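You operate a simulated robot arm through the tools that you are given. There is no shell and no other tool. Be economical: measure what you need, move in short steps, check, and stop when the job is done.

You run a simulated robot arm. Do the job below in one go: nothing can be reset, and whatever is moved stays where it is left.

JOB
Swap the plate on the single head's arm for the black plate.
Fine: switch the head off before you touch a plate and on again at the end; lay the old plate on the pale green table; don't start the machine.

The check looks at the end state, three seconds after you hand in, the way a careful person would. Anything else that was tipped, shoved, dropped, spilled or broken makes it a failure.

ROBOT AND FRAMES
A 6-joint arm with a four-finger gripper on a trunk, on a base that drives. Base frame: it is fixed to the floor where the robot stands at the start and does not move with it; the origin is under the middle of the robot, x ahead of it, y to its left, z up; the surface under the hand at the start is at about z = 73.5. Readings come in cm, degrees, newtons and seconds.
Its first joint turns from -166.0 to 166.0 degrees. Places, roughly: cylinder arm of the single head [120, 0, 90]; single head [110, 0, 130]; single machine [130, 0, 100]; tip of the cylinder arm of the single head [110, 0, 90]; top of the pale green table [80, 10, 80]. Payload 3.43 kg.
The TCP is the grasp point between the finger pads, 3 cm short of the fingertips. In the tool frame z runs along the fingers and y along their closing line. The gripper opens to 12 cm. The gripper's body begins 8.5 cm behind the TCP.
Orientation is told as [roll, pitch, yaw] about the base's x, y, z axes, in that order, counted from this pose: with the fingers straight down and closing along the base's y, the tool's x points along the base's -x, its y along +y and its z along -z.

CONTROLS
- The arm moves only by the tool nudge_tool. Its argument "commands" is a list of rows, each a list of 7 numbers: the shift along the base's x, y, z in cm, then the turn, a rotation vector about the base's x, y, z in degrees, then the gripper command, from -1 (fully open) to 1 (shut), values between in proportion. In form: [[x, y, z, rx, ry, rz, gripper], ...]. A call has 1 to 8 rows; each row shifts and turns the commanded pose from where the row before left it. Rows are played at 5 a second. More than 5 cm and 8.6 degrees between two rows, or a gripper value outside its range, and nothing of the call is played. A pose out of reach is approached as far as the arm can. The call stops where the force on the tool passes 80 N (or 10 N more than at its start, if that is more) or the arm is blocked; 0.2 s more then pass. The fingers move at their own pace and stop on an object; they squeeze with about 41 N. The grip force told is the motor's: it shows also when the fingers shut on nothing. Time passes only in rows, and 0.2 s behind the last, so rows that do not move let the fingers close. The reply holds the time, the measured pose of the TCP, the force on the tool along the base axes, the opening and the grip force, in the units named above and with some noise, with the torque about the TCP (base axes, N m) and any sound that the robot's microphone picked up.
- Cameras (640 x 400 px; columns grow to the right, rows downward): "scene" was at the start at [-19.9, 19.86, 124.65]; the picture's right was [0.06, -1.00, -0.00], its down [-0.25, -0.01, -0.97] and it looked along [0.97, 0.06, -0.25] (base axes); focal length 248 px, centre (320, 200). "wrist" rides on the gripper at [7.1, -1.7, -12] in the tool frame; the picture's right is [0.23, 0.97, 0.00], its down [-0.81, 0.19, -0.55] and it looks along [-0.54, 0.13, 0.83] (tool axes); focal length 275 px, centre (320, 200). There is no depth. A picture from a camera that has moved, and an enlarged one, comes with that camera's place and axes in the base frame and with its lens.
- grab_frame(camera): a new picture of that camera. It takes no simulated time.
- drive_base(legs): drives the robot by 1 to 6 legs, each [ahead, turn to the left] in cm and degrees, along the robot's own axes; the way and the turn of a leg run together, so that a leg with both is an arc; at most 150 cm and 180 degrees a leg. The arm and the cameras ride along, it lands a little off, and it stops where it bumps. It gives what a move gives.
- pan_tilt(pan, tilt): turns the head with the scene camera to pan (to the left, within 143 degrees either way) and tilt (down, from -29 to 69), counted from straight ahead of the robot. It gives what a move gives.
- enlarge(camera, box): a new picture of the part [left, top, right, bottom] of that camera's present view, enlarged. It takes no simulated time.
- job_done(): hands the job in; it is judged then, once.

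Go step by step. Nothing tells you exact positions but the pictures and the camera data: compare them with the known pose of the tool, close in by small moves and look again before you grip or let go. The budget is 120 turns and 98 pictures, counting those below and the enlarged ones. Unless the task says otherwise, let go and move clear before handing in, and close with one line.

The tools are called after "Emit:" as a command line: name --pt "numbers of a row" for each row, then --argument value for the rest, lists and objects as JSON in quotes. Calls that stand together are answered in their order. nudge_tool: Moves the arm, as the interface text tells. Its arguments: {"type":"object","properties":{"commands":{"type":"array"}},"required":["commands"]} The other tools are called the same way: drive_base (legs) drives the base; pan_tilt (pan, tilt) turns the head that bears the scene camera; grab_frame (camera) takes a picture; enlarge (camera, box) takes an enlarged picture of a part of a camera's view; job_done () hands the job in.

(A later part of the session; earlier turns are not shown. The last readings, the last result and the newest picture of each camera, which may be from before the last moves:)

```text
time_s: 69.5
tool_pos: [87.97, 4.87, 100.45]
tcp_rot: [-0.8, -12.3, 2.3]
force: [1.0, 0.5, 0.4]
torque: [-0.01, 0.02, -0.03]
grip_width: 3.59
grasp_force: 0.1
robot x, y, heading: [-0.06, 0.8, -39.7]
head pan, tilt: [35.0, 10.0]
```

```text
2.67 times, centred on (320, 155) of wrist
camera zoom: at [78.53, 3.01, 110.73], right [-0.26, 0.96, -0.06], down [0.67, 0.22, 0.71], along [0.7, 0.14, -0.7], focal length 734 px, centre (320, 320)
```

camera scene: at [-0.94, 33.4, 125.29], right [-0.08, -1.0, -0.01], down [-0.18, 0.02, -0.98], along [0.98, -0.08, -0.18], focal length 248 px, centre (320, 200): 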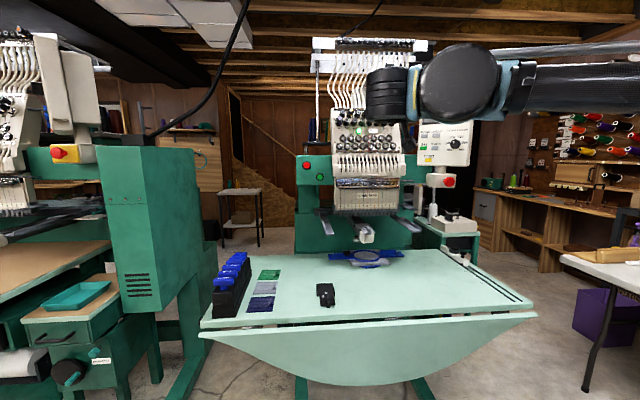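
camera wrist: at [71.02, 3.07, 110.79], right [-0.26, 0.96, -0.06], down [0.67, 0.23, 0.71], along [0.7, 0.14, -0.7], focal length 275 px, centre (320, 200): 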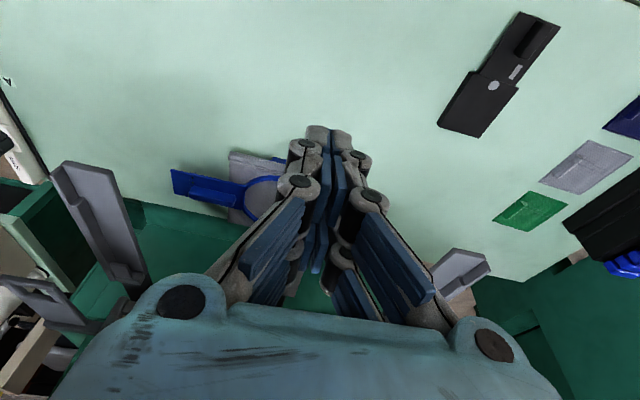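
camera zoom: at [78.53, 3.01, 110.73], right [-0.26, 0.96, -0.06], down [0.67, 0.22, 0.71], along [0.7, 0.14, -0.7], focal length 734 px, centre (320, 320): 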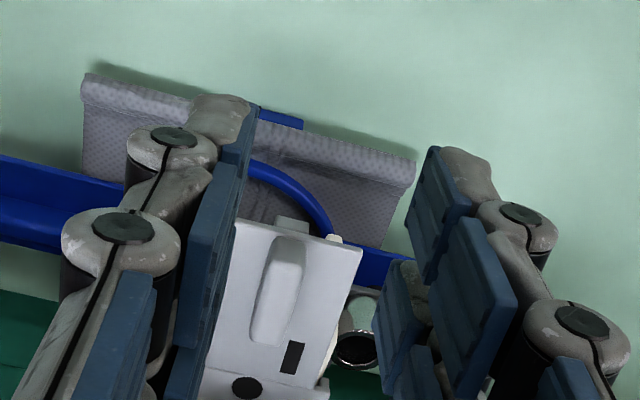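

Handle now spans x 92.5–96.5, y≈4.8, so the whole length can be gripped. I move over it and lower in small steps.

Emit:
nudge_tool --pt "1.5 0 0 0 0 0 0.4" --pt "2 0 0 0 0 0 0.4" --pt "1.7 0 0 0 0 0 0.4" --pt "0 0 -1 0 0 0 0.4" --pt "0 0 -1 0 0 0 0.4" --pt "0 0 -1 0 0 0 0.4" --pt "0 0 -0.6 0 0 0 0.4" --pt "0 0 0 0 0 0 0.4"

Emit:
enlarge --camera "scene" --box '[350, 207, 390, 247]'

```text
time_s: 71.2
tool_pos: [93.15, 4.97, 96.96]
tcp_rot: [-0.8, -12.2, 2.2]
force: [-0.7, -0.5, 0.5]
torque: [0.01, -0.02, -0.04]
grip_width: 3.58
grasp_force: 0.0
robot x, y, heading: [0.37, 0.92, -39.8]
head pan, tilt: [35.0, 10.0]
```

```text
10.00 times, centred on (370, 227) of scene
camera zoom: at [-0.91, 33.4, 125.29], right [-0.08, -1.0, -0.01], down [-0.18, 0.02, -0.98], along [0.98, -0.08, -0.18], focal length 2475 px, centre (-180, -70)
```

zoom: 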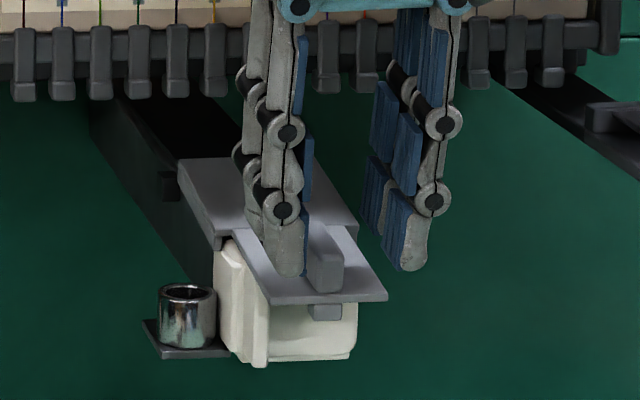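

Emit:
nudge_tool --pt "0 -0.1 -0.2 0 0 0 0.4" --pt "0 0 -0.2 0 0 0 0.4" --pt "0 0 -0.15 0 0 0 0.4" --pt "0 0 0 0 0 0 0.4"

Emit:
nudge_tool --pt "0 0 -0.15 0 0 0 0.4" --pt "0 0 -0.15 0 0 0 0.4" --pt "0 0 0 0 0 0 0.4"

```text
time_s: 72.2
tool_pos: [93.28, 4.81, 96.24]
tcp_rot: [-0.8, -12.3, 2.2]
force: [0.1, 0.2, -0.1]
torque: [-0.02, -0.03, -0.03]
grip_width: 3.6
grasp_force: 0.0
robot x, y, heading: [-0.02, 0.58, -39.7]
head pan, tilt: [35.0, 10.0]
```

```text
time_s: 73.0
tool_pos: [93.02, 4.88, 96.18]
tcp_rot: [-0.7, -12.2, 2.2]
force: [0.1, 0.5, 0.4]
torque: [-0.02, -0.03, 0.02]
grip_width: 3.62
grasp_force: 0.0
robot x, y, heading: [0.32, 0.97, -39.8]
head pan, tilt: [35.0, 10.0]
```

Emit:
nudge_tool --pt "0 0 -0.15 0 0 0 0.5" --pt "0 0 0 0 0 0 0.8" --pt "0 0 0 0 0 0 1" --pt "0 0 0 0 0 0 1" --pt "0 0 0 0 0 0 1"

Emit:
nudge_tool --pt "0 0 0.3 0 0 0 1" --pt "0 0 0.4 0 0 0 1" --pt "0 0 0.4 0 0 0 1" --pt "0 0 0.4 0 0 0 1" --pt "0 0 0 0 0 0 1"

Emit:
enlarge --camera "scene" --box '[350, 207, 390, 247]'

```text
time_s: 74.2
tool_pos: [93.14, 4.73, 95.86]
tcp_rot: [-0.8, -12.2, 2.2]
force: [0.0, -2.2, -1.0]
torque: [-0.02, 0.03, -0.31]
grip_width: 1.11
grasp_force: 41.3
robot x, y, heading: [-0.33, 1.19, -39.9]
head pan, tilt: [35.0, 10.0]
```

```text
time_s: 75.5
tool_pos: [93.1, 4.76, 97.4]
tcp_rot: [-0.8, -12.1, 2.2]
force: [0.1, -1.2, -1.2]
torque: [0.0, 0.07, 0.02]
grip_width: 1.06
grasp_force: 40.4
robot x, y, heading: [0.23, 0.96, -39.8]
head pan, tilt: [35.0, 10.0]
```

```text
10.00 times, centred on (370, 227) of scene
camera zoom: at [-0.91, 33.4, 125.29], right [-0.08, -1.0, -0.01], down [-0.18, 0.02, -0.98], along [0.98, -0.08, -0.18], focal length 2475 px, centre (-180, -70)
```

zoom: 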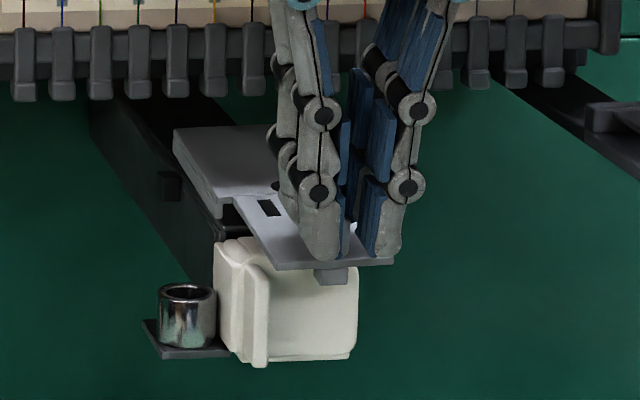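

Held and level this time, lifted clear. I raise slightly more and draw it out slowly.

Emit:
nudge_tool --pt "-0.5 0 0.4 0 0 0 1" --pt "-1 0 0.3 0 0 0 1" --pt "-1.5 0 0.1 0 0 0 1" --pt "-1.5 0 0 0 0 0 1" --pt "-2 0 0 0 0 0 1" --pt "-2 0 0 0 0 0 1" --pt "-2 0 0 0 0 0 1" --pt "0 0 0 0 0 0 1"

Emit:
enlarge --camera "scene" --box '[310, 195, 410, 295]'

```text
time_s: 77.2
tool_pos: [82.55, 4.7, 98.09]
tcp_rot: [-0.8, -12.2, 2.3]
force: [0.9, 0.1, 0.4]
torque: [-0.02, 0.01, 0.03]
grip_width: 1.1
grasp_force: 41.0
robot x, y, heading: [-0.11, 0.94, -39.8]
head pan, tilt: [35.0, 10.0]
```

```text
4.00 times, centred on (360, 245) of scene
camera zoom: at [-0.91, 33.4, 125.28], right [-0.08, -1.0, -0.01], down [-0.18, 0.02, -0.98], along [0.98, -0.08, -0.18], focal length 990 px, centre (160, 20)
```

zoom: 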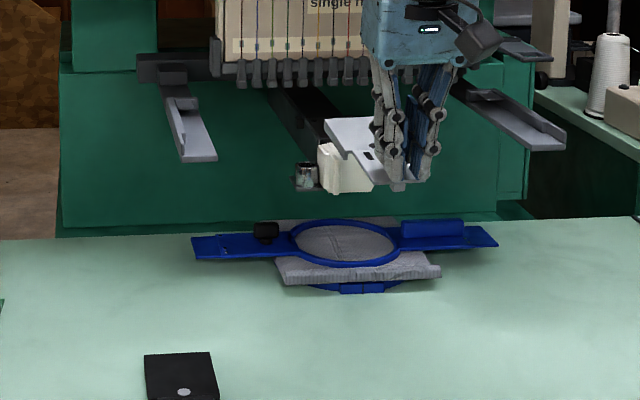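

The old plate is held securely. I carry it over a free area of the table's front and lower toward the surface.

Emit:
nudge_tool --pt "-3 -0.5 -2 0 0 0 1" --pt "-3 -0.5 -2.5 0 0 0 1" --pt "-3 -0.5 -2.5 0 0 0 1" --pt "-3 -0.5 -2.5 0 0 0 1" --pt "-2 -0.5 -2.5 0 0 0 1" --pt "0 0 -2 0 0 0 1" --pt "0 0 -1.5 0 0 0 1" --pt "0 0 0 0 0 0 1"

Emit:
enlarge --camera "scene" --box '[300, 220, 420, 310]'

```text
time_s: 79.0
tool_pos: [68.7, 2.29, 82.66]
tcp_rot: [-0.8, -12.2, 2.2]
force: [-0.4, -0.3, -1.1]
torque: [0.01, 0.02, -0.02]
grip_width: 1.11
grasp_force: 40.9
robot x, y, heading: [0.02, 0.63, -39.6]
head pan, tilt: [35.0, 10.0]
```

```text
4.44 times, centred on (360, 265) of scene
camera zoom: at [-0.92, 33.41, 125.28], right [-0.08, -1.0, -0.01], down [-0.18, 0.02, -0.98], along [0.98, -0.08, -0.18], focal length 1100 px, centre (142, -89)
```

zoom: 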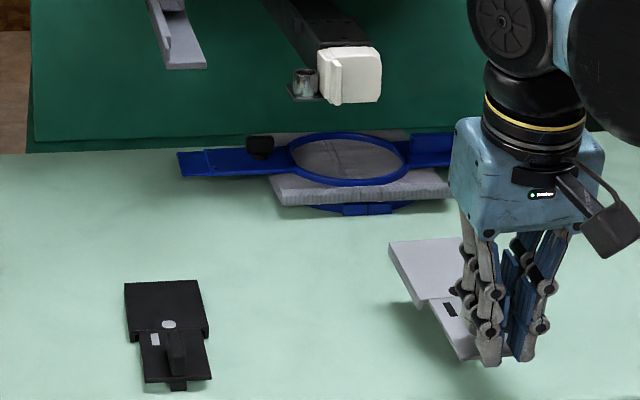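

Emit:
nudge_tool --pt "0 0 -1 0 0 0 1" --pt "0 0 -1 0 0 0 1" --pt "0 0 -0.6 0 0 0 1" --pt "0 0 -0.4 0 0 0 1" --pt "0 0 -0.3 0 0 0 1" --pt "0 0 -0.2 0 0 0 1" --pt "0 0 0 0 0 0 1"

Emit:
enlarge --camera "scene" --box '[350, 260, 430, 310]'

```text
time_s: 80.7
tool_pos: [68.45, 2.27, 79.22]
tcp_rot: [-0.8, -12.3, 2.2]
force: [6.6, 3.6, 39.7]
torque: [0.13, -0.55, 0.03]
grip_width: 1.11
grasp_force: 40.3
robot x, y, heading: [0.02, 0.88, -39.8]
head pan, tilt: [35.0, 10.0]
```

```text
8.00 times, centred on (390, 285) of scene
camera zoom: at [-1.02, 33.41, 125.28], right [-0.08, -1.0, -0.01], down [-0.18, 0.02, -0.98], along [0.98, -0.08, -0.18], focal length 1980 px, centre (-240, -480)
```

zoom: 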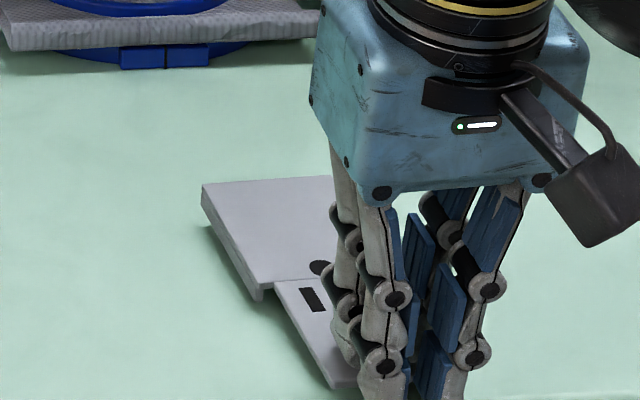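

The front tongue touches first. I ease up a little and pitch the rear down until it settles.

Emit:
nudge_tool --pt "0 0 0.25 0 0 0 1" --pt "0 0 0 0 2 0 1" --pt "0 0 0 0 2 0 1" --pt "0 0 0 0 0 0 1"

Emit:
nudge_tool --pt "0 0 0 0 2 0 1" --pt "0 0 0 0 2 0 1" --pt "0 0 0 0 0 0 1"

```text
time_s: 81.7
tool_pos: [68.52, 2.17, 79.31]
tcp_rot: [-0.6, -8.1, 2.1]
force: [0.4, 0.3, -0.3]
torque: [0.01, 0.04, -0.04]
grip_width: 1.1
grasp_force: 41.7
robot x, y, heading: [0.08, 0.99, -39.4]
head pan, tilt: [35.0, 10.0]
```

```text
time_s: 82.5
tool_pos: [68.58, 2.17, 79.28]
tcp_rot: [-0.4, -4.2, 2.2]
force: [2.9, 0.4, 8.7]
torque: [0.11, -1.46, -0.03]
grip_width: 1.08
grasp_force: 41.3
robot x, y, heading: [0.36, 0.71, -39.9]
head pan, tilt: [35.0, 10.0]
```

The rear now touches too. I lower a hair and release.

Emit:
nudge_tool --pt "0 0 -0.12 0 -1 0 1" --pt "0 0 0 0 0 0 0.8" --pt "0 0 0 0 0 0 0.6" --pt "0 0 0 0 0 0 0.4" --pt "0 0 0 0 0 0 0.4"

Emit:
nudge_tool --pt "0 0 2 0 0 0 0.4" --pt "0 0 4 0 0 0 0.4" --pt "0 0 4.5 0 0 0 0.4" --pt "0 0 4.5 0 -3 0 0.4" --pt "0 0 3 0 -4 0 0.4" --pt "0 4 0 0 0 0 0.4" --pt "0 4 0 0 0 0 0.4" --pt "0 0 0 0 0 0 0.4"

Emit:
grab_frame --camera "wrist"

```text
time_s: 83.7
tool_pos: [68.59, 2.18, 79.26]
tcp_rot: [-0.4, -5.2, 2.1]
force: [0.1, -0.1, -0.8]
torque: [-0.01, 0.0, 0.03]
grip_width: 3.61
grasp_force: 0.0
robot x, y, heading: [-0.02, 0.58, -39.6]
head pan, tilt: [35.0, 10.0]
```

```text
time_s: 85.5
tool_pos: [68.41, 10.15, 97.41]
tcp_rot: [-0.8, -12.2, 2.2]
force: [-1.1, -0.1, -1.0]
torque: [-0.01, 0.02, -0.01]
grip_width: 3.61
grasp_force: 0.0
robot x, y, heading: [0.02, 0.86, -39.5]
head pan, tilt: [35.0, 10.0]
```

```text
22 pictures are left
camera wrist: at [58.9, 8.27, 107.83], right [-0.26, 0.96, -0.06], down [0.67, 0.23, 0.71], along [0.7, 0.14, -0.7], focal length 275 px, centre (320, 200)
```

wrist: 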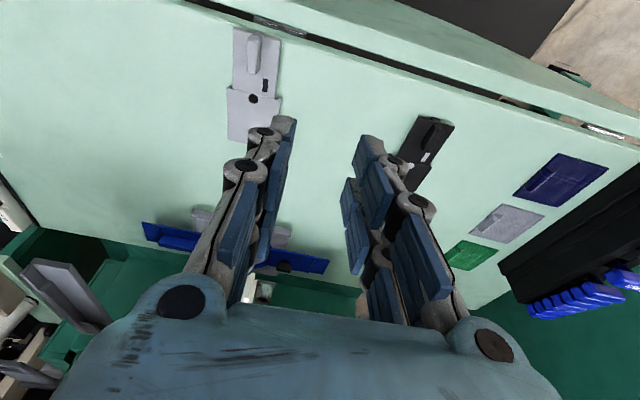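

The old plate lies flat on the table. Since I know exactly where I released it, I can use it as a reference to locate the black plate's handle.

Emit:
enlarge --camera "wrist" --box '[220, 20, 476, 180]'

```text
2.50 times, centred on (348, 100) of wrist
camera zoom: at [58.9, 8.27, 107.83], right [-0.26, 0.96, -0.06], down [0.67, 0.23, 0.71], along [0.7, 0.14, -0.7], focal length 688 px, centre (250, 450)
```

zoom: 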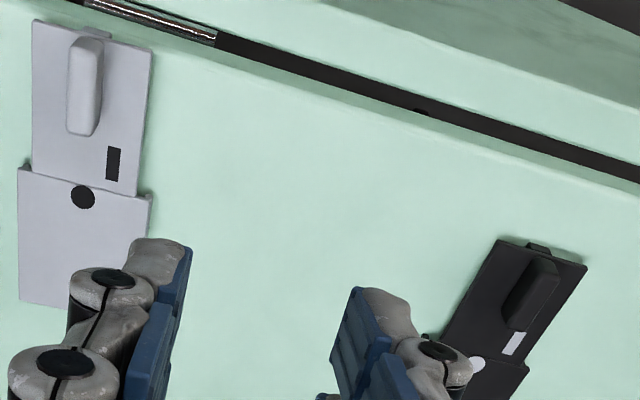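

Old plate reference matches my release pose to ~0.2 cm, so the black plate's grip pose should be TCP (72.1, 25.7, 79.2) at pitch −5°. I move above it and check.

Emit:
nudge_tool --pt "0.7 4 -2 0 0 0 0.4" --pt "0.8 4 -2 0 0 0 0.4" --pt "0.8 4 -2 0 0 0 0.4" --pt "0.8 3.5 -2 0 3.5 0 0.4" --pt "0.6 0 -3 0 3.5 0 0.4" --pt "0 0 -3 0 0 0 0.4" --pt "0 0 0 0 0 0 0.4"

Emit:
enlarge --camera "wrist" --box '[230, 80, 410, 230]'

```text
time_s: 87.0
tool_pos: [72.27, 25.7, 83.55]
tcp_rot: [-0.5, -5.1, 2.1]
force: [-0.2, 1.0, -0.2]
torque: [-0.02, 0.01, 0.0]
grip_width: 3.62
grasp_force: 0.1
robot x, y, heading: [-0.08, 0.98, -39.7]
head pan, tilt: [35.0, 10.0]
```

```text
2.67 times, centred on (320, 155) of wrist
camera zoom: at [64.02, 23.83, 94.9], right [-0.26, 0.96, -0.03], down [0.75, 0.22, 0.62], along [0.61, 0.14, -0.78], focal length 734 px, centre (320, 320)
```

zoom: 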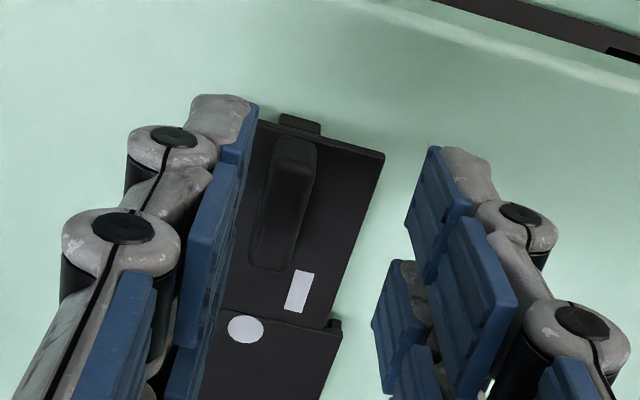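

The handle is ~0.5 cm to the right of my centre. I correct y to 25.15 and descend to grip height.

Emit:
nudge_tool --pt "0 -0.5 -0.5 0 0 0 0.4" --pt "0 0 -1.2 0 0 0 0.4" --pt "0 0 -1.2 0 0 0 0.4" --pt "0 0 -0.8 0 0 0 0.4" --pt "0 0 -0.4 0 0 0 0.4" --pt "0 0 -0.2 0 0 0 0.4" --pt "0 0 0 0 0 0 0.4"

Emit:
enlarge --camera "wrist" --box '[230, 80, 410, 230]'

```text
time_s: 88.7
tool_pos: [72.14, 25.23, 79.13]
tcp_rot: [-0.5, -5.2, 2.2]
force: [0.1, -0.3, -0.8]
torque: [-0.01, -0.01, 0.0]
grip_width: 3.6
grasp_force: 0.1
robot x, y, heading: [-0.26, 1.15, -39.7]
head pan, tilt: [35.0, 10.0]
```

```text
2.67 times, centred on (320, 155) of wrist
camera zoom: at [64.05, 23.37, 90.52], right [-0.26, 0.96, -0.03], down [0.75, 0.23, 0.62], along [0.61, 0.14, -0.78], focal length 734 px, centre (320, 320)
```

zoom: 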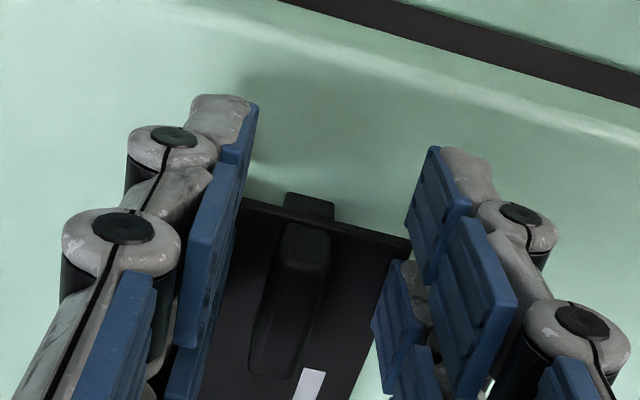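

The fingers are still ~1 cm above the plate surface; I go 0.6 cm lower for a deeper grip and close.

Emit:
nudge_tool --pt "0.1 -0.05 -0.3 0 0 0 0.4" --pt "0.1 0 -0.3 0 0 0 0.4" --pt "0 0 0 0 0 0 0.4"

Emit:
nudge_tool --pt "0 0 0 0 0 0 0.6" --pt "0 0 0 0 0 0 0.8" --pt "0 0 0 0 0 0 1" --pt "0 0 0 0 0 0 1" --pt "0 0 0 0 0 0 1"

```text
time_s: 89.3
tool_pos: [71.65, 25.98, 79.04]
tcp_rot: [-1.0, -5.7, 2.2]
force: [-3.3, 3.4, 12.2]
torque: [0.2, 0.14, 0.01]
grip_width: 1.1
grasp_force: 40.8
robot x, y, heading: [0.08, 1.07, -39.5]
head pan, tilt: [35.0, 10.0]
stopped in row 3: the force on the tool passed its limit at 90 N (the readings are from after the stop); the commanded pose is now the measured one
```

```text
time_s: 90.5
tool_pos: [71.78, 25.79, 78.95]
tcp_rot: [-1.0, -5.8, 2.2]
force: [-0.1, 0.9, 0.3]
torque: [0.05, -0.07, 0.02]
grip_width: 1.1
grasp_force: 41.2
robot x, y, heading: [0.41, 0.49, -39.9]
head pan, tilt: [35.0, 10.0]
```

It touched the plate and stopped, and the fingers have closed on something 1.1 cm wide. I check.

Emit:
enlarge --camera "wrist" --box '[230, 80, 410, 230]'

Emit:
enlarge --camera "scene" --box '[280, 250, 410, 330]'

```text
2.67 times, centred on (320, 155) of wrist
camera zoom: at [63.42, 24.04, 90.33], right [-0.26, 0.96, -0.04], down [0.74, 0.23, 0.63], along [0.61, 0.14, -0.78], focal length 734 px, centre (320, 320)
```

zoom: 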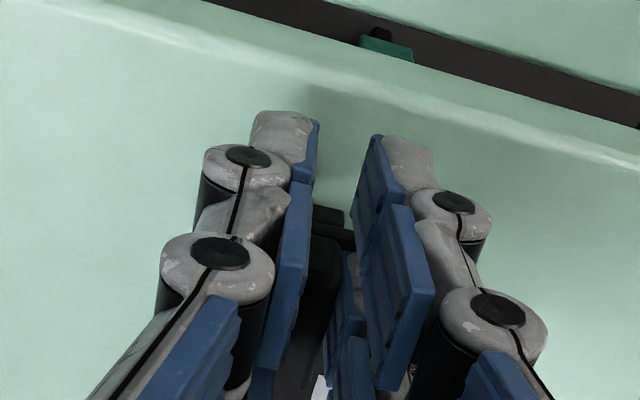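

```text
4.92 times, centred on (345, 290) of scene
camera zoom: at [-0.92, 33.41, 125.28], right [-0.08, -1.0, -0.01], down [-0.18, 0.02, -0.98], along [0.98, -0.08, -0.18], focal length 1218 px, centre (197, -243)
```

zoom: 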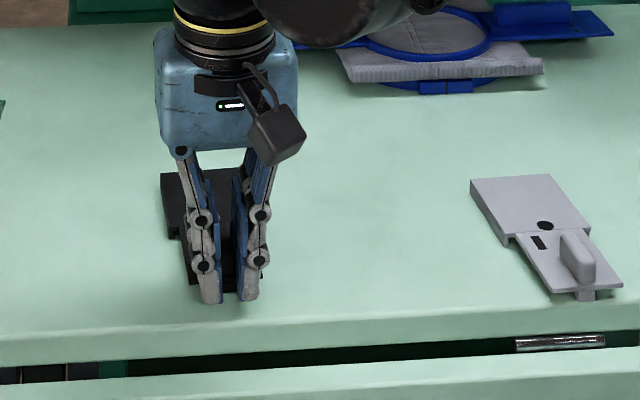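

The black plate's handle is gripped. I lift, restore the −12° pitch, and carry it toward the arm.

Emit:
nudge_tool --pt "0 0 1 0 0 0 1" --pt "0 0 2 0 0 0 1" --pt "0 0 4 0 -3 0 1" --pt "0 0 4 0 -3.4 0 1" --pt "0 0 4 0.2 0 0 1" --pt "0 0 4 0 0 0 1" --pt "0 0 1.5 0 0 0 1" --pt "0 0 0 0 0 0 1"

Emit:
nudge_tool --pt "1 -4 0 0 0 0 1" --pt "1 -4 0 0 0 0 1" --pt "1.5 -4 0 0 0 0 1" --pt "1.5 -4 0 0 0 0 1" --pt "2 -3.5 0 0 0 0 1" --pt "2 -1.4 -1.2 0 0 0 1" --pt "0 0 0 0 0 0 1"

Emit:
enlarge --camera "scene" --box '[340, 190, 420, 250]'

```text
time_s: 92.3
tool_pos: [71.68, 26.22, 99.59]
tcp_rot: [-1.1, -12.2, 2.2]
force: [0.1, 0.6, -0.2]
torque: [-0.01, 0.0, 0.01]
grip_width: 1.09
grasp_force: 41.2
robot x, y, heading: [-0.05, 0.71, -39.7]
head pan, tilt: [35.0, 10.0]
```

```text
time_s: 93.9
tool_pos: [80.72, 5.11, 98.15]
tcp_rot: [-1.1, -12.2, 2.2]
force: [0.9, 0.6, -0.7]
torque: [0.04, 0.03, 0.02]
grip_width: 1.08
grasp_force: 41.4
robot x, y, heading: [0.27, 0.3, -39.7]
head pan, tilt: [35.0, 10.0]
```

```text
6.67 times, centred on (380, 220) of scene
camera zoom: at [-0.92, 33.4, 125.28], right [-0.08, -1.0, -0.01], down [-0.18, 0.02, -0.98], along [0.98, -0.08, -0.18], focal length 1650 px, centre (-80, 67)
```

zoom: 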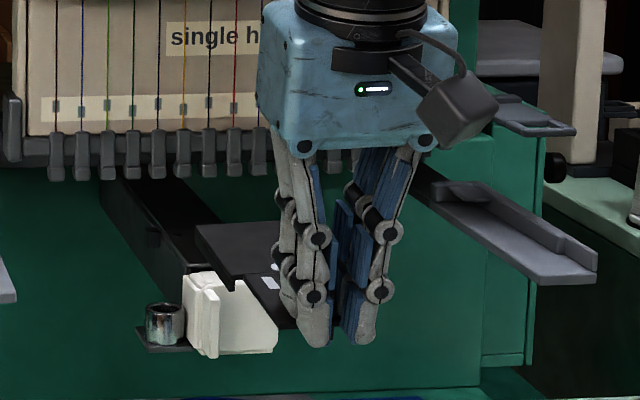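

Plate approach height matches the extraction path. I advance over the arm, reversing the way the old plate came out.

Emit:
nudge_tool --pt "1.5 -0.3 0 0.3 0 0 1" --pt "2 0 0 0 0 0 1" --pt "2 0 0 0 0 0 1" --pt "2 0 0 0 0 0 1" --pt "1.5 0 0 0 0 0 1" --pt "1.5 0 0 0 0 0 1" --pt "0.8 0 0 0 0 0 1" --pt "0 0 0 0 0 0 1"

Emit:
enlarge --camera "scene" --box '[350, 207, 390, 247]'

```text
time_s: 95.7
tool_pos: [91.9, 4.51, 98.31]
tcp_rot: [-0.6, -12.3, 2.1]
force: [-0.7, 0.7, 0.4]
torque: [0.02, 0.06, 0.01]
grip_width: 1.12
grasp_force: 41.0
robot x, y, heading: [0.18, 0.9, -39.6]
head pan, tilt: [35.0, 10.0]
```

```text
10.00 times, centred on (370, 227) of scene
camera zoom: at [-0.91, 33.4, 125.29], right [-0.08, -1.0, -0.01], down [-0.18, 0.02, -0.98], along [0.98, -0.08, -0.18], focal length 2475 px, centre (-180, -70)
```

zoom: 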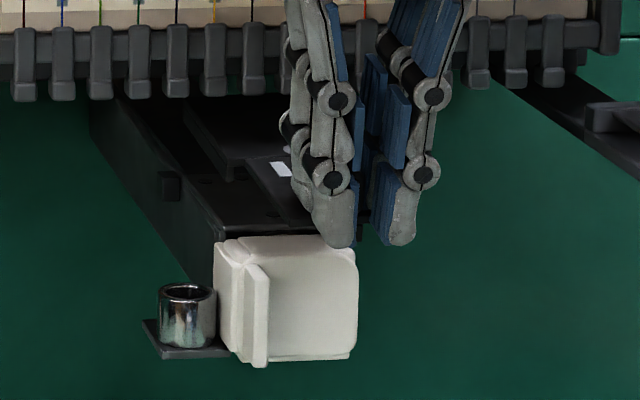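

The arm top is bare and the black plate is level above it, about 2.5 cm above seat. I align y and lower in steps.

Emit:
nudge_tool --pt "0.3 0.3 -0.4 0 0 0 1" --pt "0.2 0 -0.4 0 0 0 1" --pt "0 0 -0.4 0 0 0 1" --pt "0 0 -0.3 0 0 0 1" --pt "0 0 0 0 0 0 1"

Emit:
enlarge --camera "scene" --box '[350, 207, 390, 247]'

```text
time_s: 96.9
tool_pos: [92.44, 4.96, 96.76]
tcp_rot: [-0.7, -12.2, 2.2]
force: [-0.7, -0.3, -0.9]
torque: [0.01, 0.02, -0.01]
grip_width: 1.1
grasp_force: 41.0
robot x, y, heading: [0.12, 0.43, -39.7]
head pan, tilt: [35.0, 10.0]
```

```text
10.00 times, centred on (370, 227) of scene
camera zoom: at [-0.91, 33.4, 125.29], right [-0.08, -1.0, -0.01], down [-0.18, 0.02, -0.98], along [0.98, -0.08, -0.18], focal length 2475 px, centre (-180, -70)
```

zoom: 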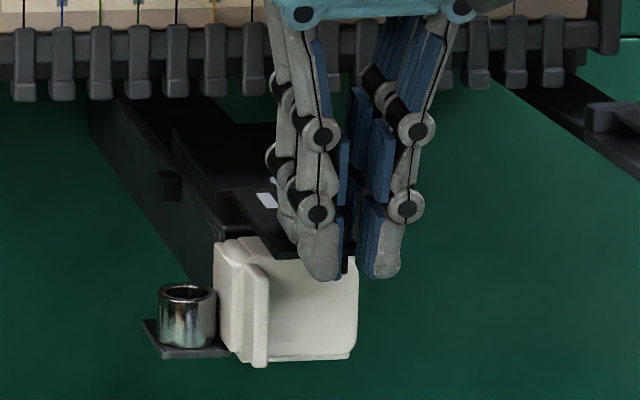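

The plate hangs about 5–6° nose-down. I pitch its rear down by 5° and lower until it touches the arm.

Emit:
nudge_tool --pt "0.15 -0.1 0 0 2.5 0 1" --pt "0.15 0 0 0 2.5 0 1" --pt "0 0 -0.2 0 0 0 1" --pt "0 0 -0.2 0 0 0 1" --pt "0 0 0 0 0 0 1"

Emit:
enlarge --camera "scene" --box '[350, 207, 390, 247]'

```text
time_s: 98.1
tool_pos: [92.86, 4.75, 96.43]
tcp_rot: [-0.6, -7.2, 2.1]
force: [0.2, -0.4, -0.8]
torque: [-0.02, 0.05, 0.0]
grip_width: 1.1
grasp_force: 40.6
robot x, y, heading: [-0.12, 0.95, -39.8]
head pan, tilt: [35.0, 10.0]
```

```text
10.00 times, centred on (370, 227) of scene
camera zoom: at [-0.91, 33.4, 125.29], right [-0.08, -1.0, -0.01], down [-0.18, 0.02, -0.98], along [0.98, -0.08, -0.18], focal length 2475 px, centre (-180, -70)
```

zoom: 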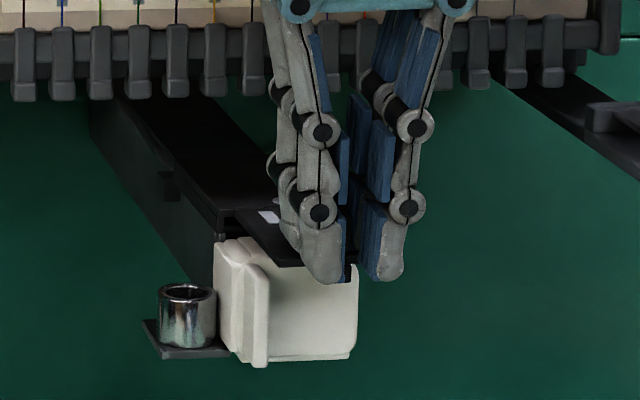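

Emit:
nudge_tool --pt "0 0.1 -0.15 0 0 0 1" --pt "0 0 -0.15 0 0 0 1" --pt "0 0 -0.1 0 0 0 1" --pt "0 0 0 0 0 0 1"

```text
time_s: 99.1
tool_pos: [92.83, 4.92, 96.0]
tcp_rot: [-0.5, -7.3, 2.1]
force: [1.2, 0.5, 15.7]
torque: [-0.39, -1.37, 0.03]
grip_width: 1.15
grasp_force: 41.5
robot x, y, heading: [0.15, 0.78, -39.4]
head pan, tilt: [35.0, 10.0]
```

Emit:
enlarge --camera "scene" --box '[355, 215, 379, 239]'

```text
16.00 times, centred on (367, 227) of scene
camera zoom: at [-0.98, 33.41, 125.28], right [-0.08, -1.0, -0.01], down [-0.18, 0.02, -0.98], along [0.98, -0.08, -0.18], focal length 3960 px, centre (-432, -232)
```

zoom: 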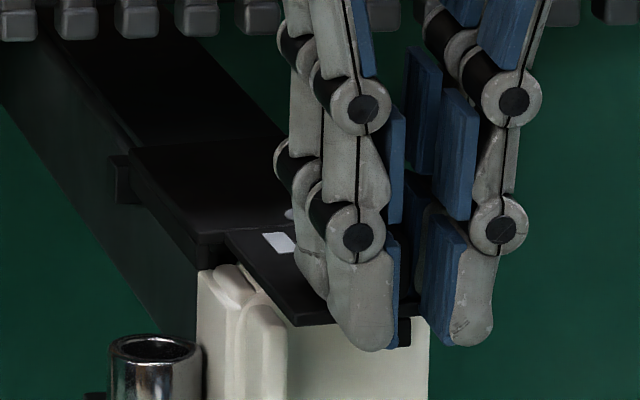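

The tight view shows the plate yawed ~2.5° (rear too far left), so the right skirt rides on the arm's edge. I lift slightly, correct yaw, y and pitch, and lower again.

Emit:
nudge_tool --pt "0 0 0.35 0 0 0 1" --pt "0 0.15 0 0 0 -1.3 1" --pt "0.05 0.1 0 0 1.5 -1.2 1" --pt "0 0 -0.2 0 0 0 1" --pt "0 0 -0.15 0 0 0 1" --pt "0 0 0 0 0 0 1"

Emit:
enlarge --camera "scene" --box '[355, 215, 379, 239]'

```text
time_s: 100.5
tool_pos: [92.72, 5.24, 96.04]
tcp_rot: [-0.6, -5.7, -0.4]
force: [1.3, -0.2, -0.8]
torque: [0.02, 0.02, -0.03]
grip_width: 1.07
grasp_force: 41.1
robot x, y, heading: [0.19, 0.61, -39.6]
head pan, tilt: [35.0, 10.0]
```

```text
16.00 times, centred on (367, 227) of scene
camera zoom: at [-0.91, 33.4, 125.29], right [-0.08, -1.0, -0.01], down [-0.18, 0.02, -0.98], along [0.98, -0.08, -0.18], focal length 3960 px, centre (-432, -232)
```

zoom: 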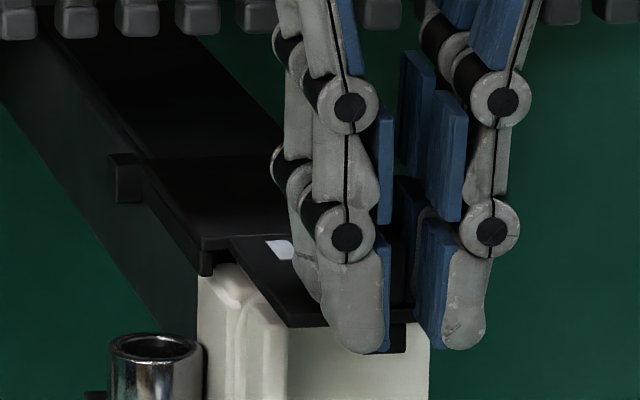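

Aligned within ~0.1 cm and at seat height with no load. I slide it in toward +x in small steps.

Emit:
nudge_tool --pt "0.25 0 0 0 0.7 0 1" --pt "0.25 0 0 0 0 0 1" --pt "0.2 0 0 0 0 0 1" --pt "0 0 0 0 0 0 1"

```text
time_s: 101.5
tool_pos: [93.51, 5.16, 95.93]
tcp_rot: [-0.6, -5.1, -0.5]
force: [0.4, -0.8, -0.5]
torque: [0.0, 0.04, 0.0]
grip_width: 1.09
grasp_force: 41.0
robot x, y, heading: [0.02, 0.64, -39.6]
head pan, tilt: [35.0, 10.0]
```

Emit:
nudge_tool --pt "0.2 0 0 0 0 0 1" --pt "0.2 0 0 0 0 0 1" --pt "0 0 0 0 0 0 1"

Emit:
enlarge --camera "scene" --box '[355, 215, 379, 239]'

```text
time_s: 102.3
tool_pos: [93.87, 5.1, 96.06]
tcp_rot: [-0.5, -5.1, -0.4]
force: [-0.4, -0.5, -1.4]
torque: [0.0, 0.04, 0.01]
grip_width: 1.1
grasp_force: 40.8
robot x, y, heading: [0.28, 0.69, -39.7]
head pan, tilt: [35.0, 10.0]
```

```text
16.00 times, centred on (367, 227) of scene
camera zoom: at [-0.95, 33.41, 125.28], right [-0.08, -1.0, -0.01], down [-0.18, 0.02, -0.98], along [0.98, -0.08, -0.18], focal length 3960 px, centre (-432, -232)
```

zoom: 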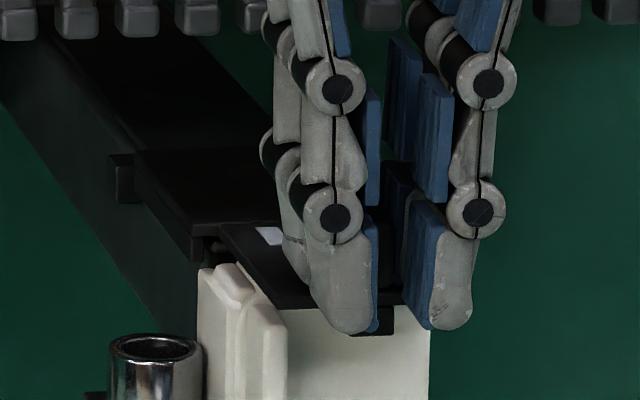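

It's nearly at the seat with no resistance. I push the last few millimetres and press down lightly to feel the stop.

Emit:
nudge_tool --pt "0.15 0 0 0 0 0 1" --pt "0.15 0 0 0 0 0 1" --pt "0 0 0 0 0 0 1"

Emit:
nudge_tool --pt "0 0 -0.15 0 0 0 1" --pt "0 0 -0.1 0 0 0 1" --pt "0 0 0 0 0 0 1"

```text
time_s: 103.1
tool_pos: [93.99, 5.18, 96.05]
tcp_rot: [-0.5, -5.0, -0.3]
force: [0.3, -0.2, -0.8]
torque: [-0.03, 0.02, 0.02]
grip_width: 1.12
grasp_force: 41.5
robot x, y, heading: [0.07, 0.97, -39.4]
head pan, tilt: [35.0, 10.0]
```

```text
time_s: 103.9
tool_pos: [94.21, 5.11, 96.18]
tcp_rot: [-0.6, -5.1, -0.4]
force: [-0.1, 0.2, -0.8]
torque: [0.02, 0.0, 0.0]
grip_width: 1.07
grasp_force: 41.2
robot x, y, heading: [-0.27, 0.67, -39.5]
head pan, tilt: [35.0, 10.0]
```

Emit:
nudge_tool --pt "0 0 -0.15 0 0 0 1" --pt "0 0 0 0 0 0 1"

Emit:
nudge_tool --pt "0 0 -0.15 0 0 0 1" --pt "0 0 0 0 0 0 1"

```text
time_s: 104.5
tool_pos: [94.12, 5.13, 95.84]
tcp_rot: [-0.5, -5.1, -0.4]
force: [0.3, 0.1, 4.2]
torque: [0.08, -0.57, -0.01]
grip_width: 1.1
grasp_force: 41.0
robot x, y, heading: [0.14, 0.59, -39.7]
head pan, tilt: [35.0, 10.0]
```

```text
time_s: 105.1
tool_pos: [94.02, 5.22, 95.69]
tcp_rot: [-0.5, -5.2, -0.4]
force: [1.5, -1.6, 18.5]
torque: [0.0, -1.56, -0.08]
grip_width: 1.09
grasp_force: 41.2
robot x, y, heading: [-0.04, 0.73, -40.0]
head pan, tilt: [35.0, 10.0]
```

Rear rests on the arm, centred. I tip the front down 1.5° and push +x to find the stop.

Emit:
nudge_tool --pt "0 0 0 0 -1.2 0 1" --pt "0 0 -0.05 0 0 0 1" --pt "0.15 0 0 0 0 0 1" --pt "0.15 0 0 0 0 0 1" --pt "0 0 0 0 0 0 1"

Emit:
enlarge --camera "scene" --box '[355, 215, 379, 239]'

```text
time_s: 106.3
tool_pos: [94.41, 5.22, 95.34]
tcp_rot: [-0.5, -6.1, -0.4]
force: [-1.4, -0.1, 1.7]
torque: [0.06, -0.14, 0.03]
grip_width: 1.09
grasp_force: 40.8
robot x, y, heading: [-0.06, 0.77, -39.8]
head pan, tilt: [35.0, 10.0]
```

```text
16.00 times, centred on (367, 227) of scene
camera zoom: at [-1.0, 33.41, 125.28], right [-0.08, -1.0, -0.01], down [-0.18, 0.02, -0.98], along [0.98, -0.08, -0.18], focal length 3960 px, centre (-432, -232)
```

zoom: 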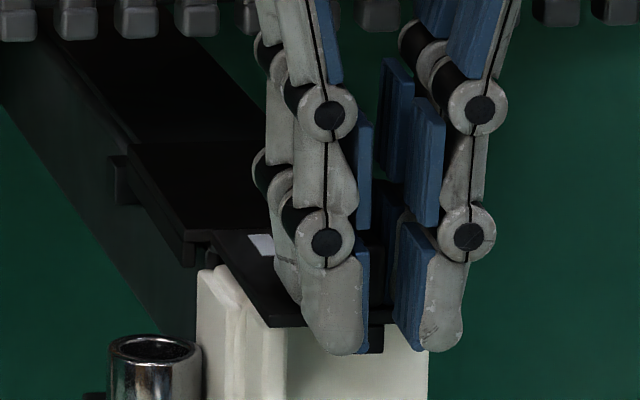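

Now the nose sits ~0.4 cm lower than the original seating while the rear matches. I level it and push +x to the stop.

Emit:
nudge_tool --pt "0 -0.1 0.2 0 1.2 0 1" --pt "0.1 0 0 0 0 0 1" --pt "0.1 0 0 0 0 0 1" --pt "0 0 0 0 0 0 1"

Emit:
nudge_tool --pt "0.1 0 0 0 0 0 1" --pt "0.1 0 0 0 0 0 1" --pt "0 0 0 0 0 0 1"

```text
time_s: 107.3
tool_pos: [94.27, 5.2, 95.62]
tcp_rot: [-0.6, -5.1, -0.4]
force: [-0.1, 0.8, -0.5]
torque: [0.01, 0.06, -0.02]
grip_width: 1.09
grasp_force: 41.1
robot x, y, heading: [0.04, 0.74, -39.7]
head pan, tilt: [35.0, 10.0]
```

```text
time_s: 108.1
tool_pos: [94.39, 5.21, 96.13]
tcp_rot: [-0.8, -5.5, -0.5]
force: [0.2, -5.3, -2.2]
torque: [-0.1, 0.15, -0.32]
grip_width: 1.09
grasp_force: 41.4
robot x, y, heading: [0.21, 1.04, -39.5]
head pan, tilt: [35.0, 10.0]
```

The readings jumped like a snap into place. I look.

Emit:
enlarge --camera "scene" --box '[355, 215, 379, 239]'

```text
16.00 times, centred on (367, 227) of scene
camera zoom: at [-3.26, 35.05, 124.79], right [-0.08, -1.0, 0.0], down [-0.16, 0.01, -0.99], along [0.98, -0.08, -0.16], focal length 3960 px, centre (-432, -232)
```

zoom: 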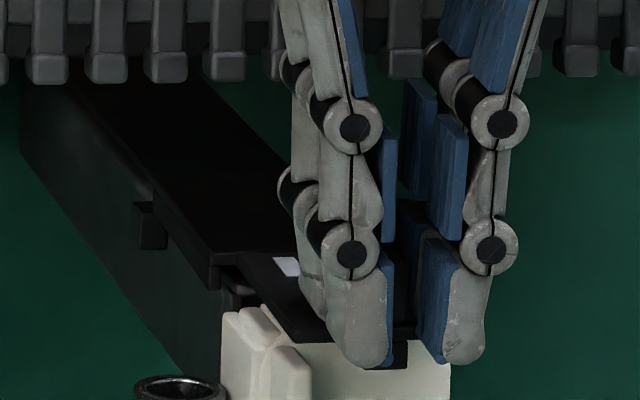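

The camera pose shows my base being pushed back, so the hand must be bearing against the needle case. The plate is at the seat relative to the arm's pin; I relax x slightly and open the fingers gently.

Emit:
nudge_tool --pt "-0.2 0 0 0 0 0 1" --pt "0 0 0 0 0 0 1"

```text
time_s: 108.7
tool_pos: [94.33, 5.38, 96.23]
tcp_rot: [-0.6, -5.4, -0.3]
force: [1.0, -10.1, 0.0]
torque: [-0.42, -0.05, -0.7]
grip_width: 1.12
grasp_force: 41.3
robot x, y, heading: [0.21, 0.7, -39.6]
head pan, tilt: [35.0, 10.0]
```

Emit:
nudge_tool --pt "-0.1 0 0 0 0 0 0.85" --pt "-0.1 0 0 0 0 0 0.7" --pt "-0.1 0 0 0 0 0 0.55" --pt "0 0 0 0 0 0 0.4" --pt "0 0 0 0 0 0 0.4"

Emit:
nudge_tool --pt "-0.4 0 0.2 0 0 0 0.4" --pt "-0.6 0 0.4 0 -2 0 0.4" --pt "-0.8 0 0.5 0 -2 0 0.4" --pt "-1 0 0.5 0 -2 0 0.4" --pt "-1.5 0 0.5 0 0 0 0.4" --pt "-2 0 0.5 0 0 0 0.4" --pt "-3 0 1 0 0 0 0.4" --pt "0 0 0 0 0 0 0.4"

Emit:
enlarge --camera "scene" --box '[350, 212, 390, 247]'

```text
time_s: 109.9
tool_pos: [94.3, 5.2, 95.94]
tcp_rot: [-0.5, -5.2, -0.3]
force: [0.0, 0.6, 0.2]
torque: [-0.01, -0.03, 0.0]
grip_width: 3.6
grasp_force: 0.1
robot x, y, heading: [-0.09, 1.04, -39.7]
head pan, tilt: [35.0, 10.0]
```

```text
time_s: 111.7
tool_pos: [84.99, 4.86, 99.31]
tcp_rot: [-0.5, -11.1, -0.3]
force: [-1.2, 0.0, 0.3]
torque: [-0.01, 0.01, 0.01]
grip_width: 3.61
grasp_force: 0.0
robot x, y, heading: [-0.16, 0.65, -39.7]
head pan, tilt: [35.0, 10.0]
```

```text
11.43 times, centred on (370, 230) of scene
camera zoom: at [-0.92, 33.4, 125.29], right [-0.08, -1.0, -0.01], down [-0.18, 0.02, -0.98], along [0.98, -0.08, -0.18], focal length 2828 px, centre (-251, -137)
```

zoom: 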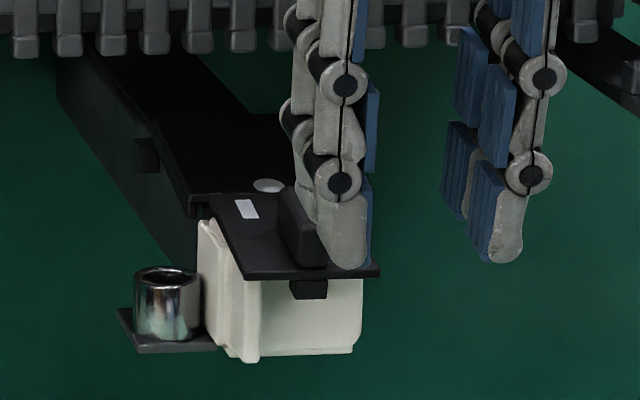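

The plate is not seated: it rests nose-down with the rear riding up, so the seat is a rear clamp that the plate must slide into while held level at seat height. I regrip the handle at a steeper tool pitch so that the tool stays clear of the head when the plate is level.

Emit:
nudge_tool --pt "1 0.1 0 0 -4.5 0.3 0.4" --pt "2 0.1 0 0 -4.5 0 0.4" --pt "2 0.1 0 0 0 0 0.4" --pt "2 0 -0.4 0 0 0 0.4" --pt "1.2 0 -0.4 0 0 0 0.4" --pt "0 0 -1 0 0 0 0.4" --pt "0 0 -0.8 0 0 0 0.4" --pt "0 0 0 0 0 0 0.4"

Emit:
enlarge --camera "scene" --box '[350, 212, 390, 247]'

```text
time_s: 113.5
tool_pos: [93.3, 5.26, 96.63]
tcp_rot: [-0.5, -20.0, -0.1]
force: [-0.9, 0.1, 0.4]
torque: [0.01, -0.02, 0.0]
grip_width: 3.63
grasp_force: 0.1
robot x, y, heading: [0.39, 1.13, -39.8]
head pan, tilt: [35.0, 10.0]
```

```text
11.43 times, centred on (370, 230) of scene
camera zoom: at [-0.91, 33.4, 125.29], right [-0.08, -1.0, -0.01], down [-0.18, 0.02, -0.98], along [0.98, -0.08, -0.18], focal length 2828 px, centre (-251, -137)
```

zoom: 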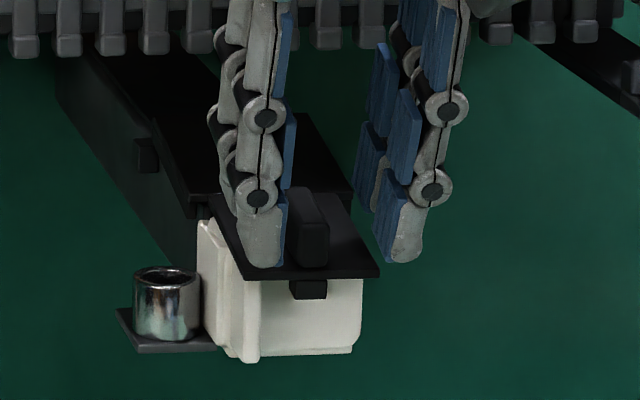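

Emit:
nudge_tool --pt "0 0 -0.25 0 0 0 0.4" --pt "0 0 -0.25 0 0 0 0.4" --pt "0 0 -0.2 0 0 0 0.4" --pt "0 0 0 0 0 0 0.4"

Emit:
nudge_tool --pt "0 0 -0.15 0 0 0 0.4" --pt "0 0 -0.1 0 0 0 0.4" --pt "0 0 0 0 0 0 0.4"

Emit:
nudge_tool --pt "0 0 0 0 0 0 0.6" --pt "0 0 0 0 0 0 0.8" --pt "0 0 0 0 0 0 1" --pt "0 0 0 0 0 0 1" --pt "0 0 0 0 0 0 1"

```text
time_s: 114.5
tool_pos: [93.5, 5.3, 95.74]
tcp_rot: [-0.6, -20.0, -0.1]
force: [-0.4, -0.3, 0.2]
torque: [-0.02, 0.03, 0.0]
grip_width: 3.62
grasp_force: 0.0
robot x, y, heading: [0.31, 0.69, -39.7]
head pan, tilt: [35.0, 10.0]
```

```text
time_s: 115.3
tool_pos: [93.53, 5.36, 95.61]
tcp_rot: [-0.6, -20.0, 0.0]
force: [0.2, -0.3, -0.6]
torque: [0.0, -0.01, 0.03]
grip_width: 3.59
grasp_force: 0.0
robot x, y, heading: [0.19, 0.46, -39.6]
head pan, tilt: [35.0, 10.0]
```

```text
time_s: 116.5
tool_pos: [93.41, 5.28, 95.52]
tcp_rot: [-0.5, -20.0, -0.1]
force: [0.8, -9.7, 2.0]
torque: [-0.14, -0.17, -0.69]
grip_width: 1.12
grasp_force: 41.1
robot x, y, heading: [0.17, 0.88, -39.7]
head pan, tilt: [35.0, 10.0]
```

Gripped. I lift slightly, back out ~1.5 cm and level the plate.

Emit:
nudge_tool --pt "0 -0.2 0.4 0 0 0 1" --pt "-0.2 0 0.5 0 0 0 1" --pt "-0.5 0 0.2 0 0 0 1" --pt "-0.6 0 0 0 4 0 1" --pt "0 0 0 0 4 0 1" --pt "0 0 0 0 0 0 1"

Emit:
enlarge --camera "scene" --box '[350, 212, 390, 247]'

```text
time_s: 117.9
tool_pos: [92.05, 5.04, 96.76]
tcp_rot: [-0.5, -12.0, -0.1]
force: [0.0, -0.1, 1.3]
torque: [0.02, -0.2, -0.07]
grip_width: 1.1
grasp_force: 41.3
robot x, y, heading: [0.04, 0.61, -39.7]
head pan, tilt: [35.0, 10.0]
```

```text
11.43 times, centred on (370, 230) of scene
camera zoom: at [-0.94, 33.39, 125.29], right [-0.08, -1.0, -0.01], down [-0.18, 0.02, -0.98], along [0.98, -0.08, -0.18], focal length 2828 px, centre (-251, -137)
```

zoom: 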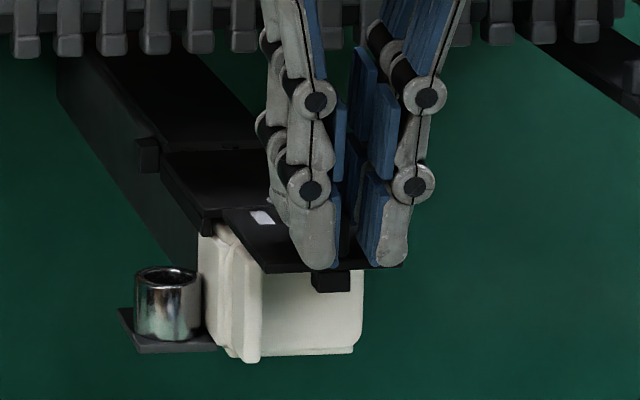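

Now level, ~1.7 cm forward and ~0.35 cm below seat height. I raise it 0.3 cm and slide it in at that height.

Emit:
nudge_tool --pt "0 0 0.3 0 0.7 0 1" --pt "0.3 0 0 0 0 0 1" --pt "0.3 0 0 0 0 0 1" --pt "0.3 0 0 0 0 0 1" --pt "0.2 0 0 0 0 0 1" --pt "0 0 0 0 0 0 1"

Emit:
nudge_tool --pt "0.2 0 0 0 0 0 1" --pt "0.15 0 0 0 0 0 1" --pt "0 0 0 0 0 0 1"

Emit:
enlarge --camera "scene" --box '[350, 212, 390, 247]'

```text
time_s: 119.3
tool_pos: [93.2, 5.29, 97.08]
tcp_rot: [-0.5, -11.3, -0.2]
force: [-0.3, -1.0, -0.3]
torque: [-0.06, 0.1, -0.12]
grip_width: 1.1
grasp_force: 40.4
robot x, y, heading: [0.04, 0.43, -39.8]
head pan, tilt: [35.0, 10.0]
```

```text
time_s: 120.1
tool_pos: [93.48, 5.4, 96.93]
tcp_rot: [-0.6, -11.3, -0.1]
force: [-0.5, -0.6, 0.0]
torque: [-0.06, -0.01, -0.04]
grip_width: 1.11
grasp_force: 40.9
robot x, y, heading: [0.0, 0.72, -39.5]
head pan, tilt: [35.0, 10.0]
```

```text
11.43 times, centred on (370, 230) of scene
camera zoom: at [-0.92, 33.39, 125.29], right [-0.08, -1.0, -0.01], down [-0.18, 0.02, -0.98], along [0.98, -0.08, -0.18], focal length 2828 px, centre (-251, -137)
```

zoom: 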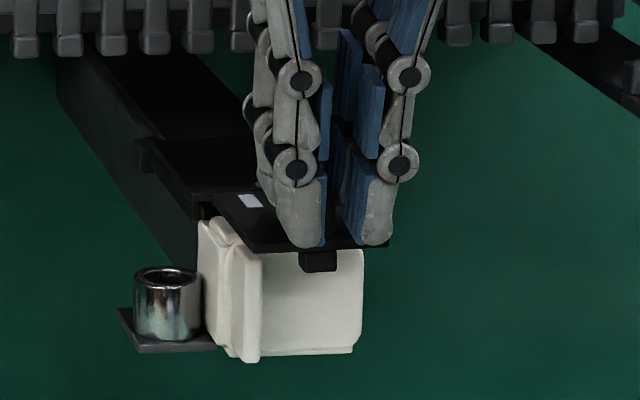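

Nearly perfect: within ~0.4 cm in x and 0.1 cm in height of the original seating. I push the last bit until I feel the stop.

Emit:
nudge_tool --pt "0.15 -0.1 0.05 0 0 0 1" --pt "0.1 0 0 0 0 0 1" --pt "0 0 0 0 0 0 1"

Emit:
nudge_tool --pt "0.1 0 0 0 0 0 1" --pt "0.1 0 0 0 0 0 1" --pt "0 0 0 0 0 0 1"

```text
time_s: 120.9
tool_pos: [93.77, 5.12, 97.08]
tcp_rot: [-0.5, -11.2, 0.0]
force: [-0.1, 0.7, -0.3]
torque: [0.02, 0.0, 0.02]
grip_width: 1.1
grasp_force: 40.7
robot x, y, heading: [-0.26, 0.58, -39.8]
head pan, tilt: [35.0, 10.0]
```

```text
time_s: 121.7
tool_pos: [93.92, 5.01, 97.07]
tcp_rot: [-0.5, -11.4, -0.2]
force: [0.0, 0.1, -1.0]
torque: [-0.01, 0.04, -0.01]
grip_width: 1.1
grasp_force: 41.1
robot x, y, heading: [0.48, 0.59, -39.8]
head pan, tilt: [35.0, 10.0]
```

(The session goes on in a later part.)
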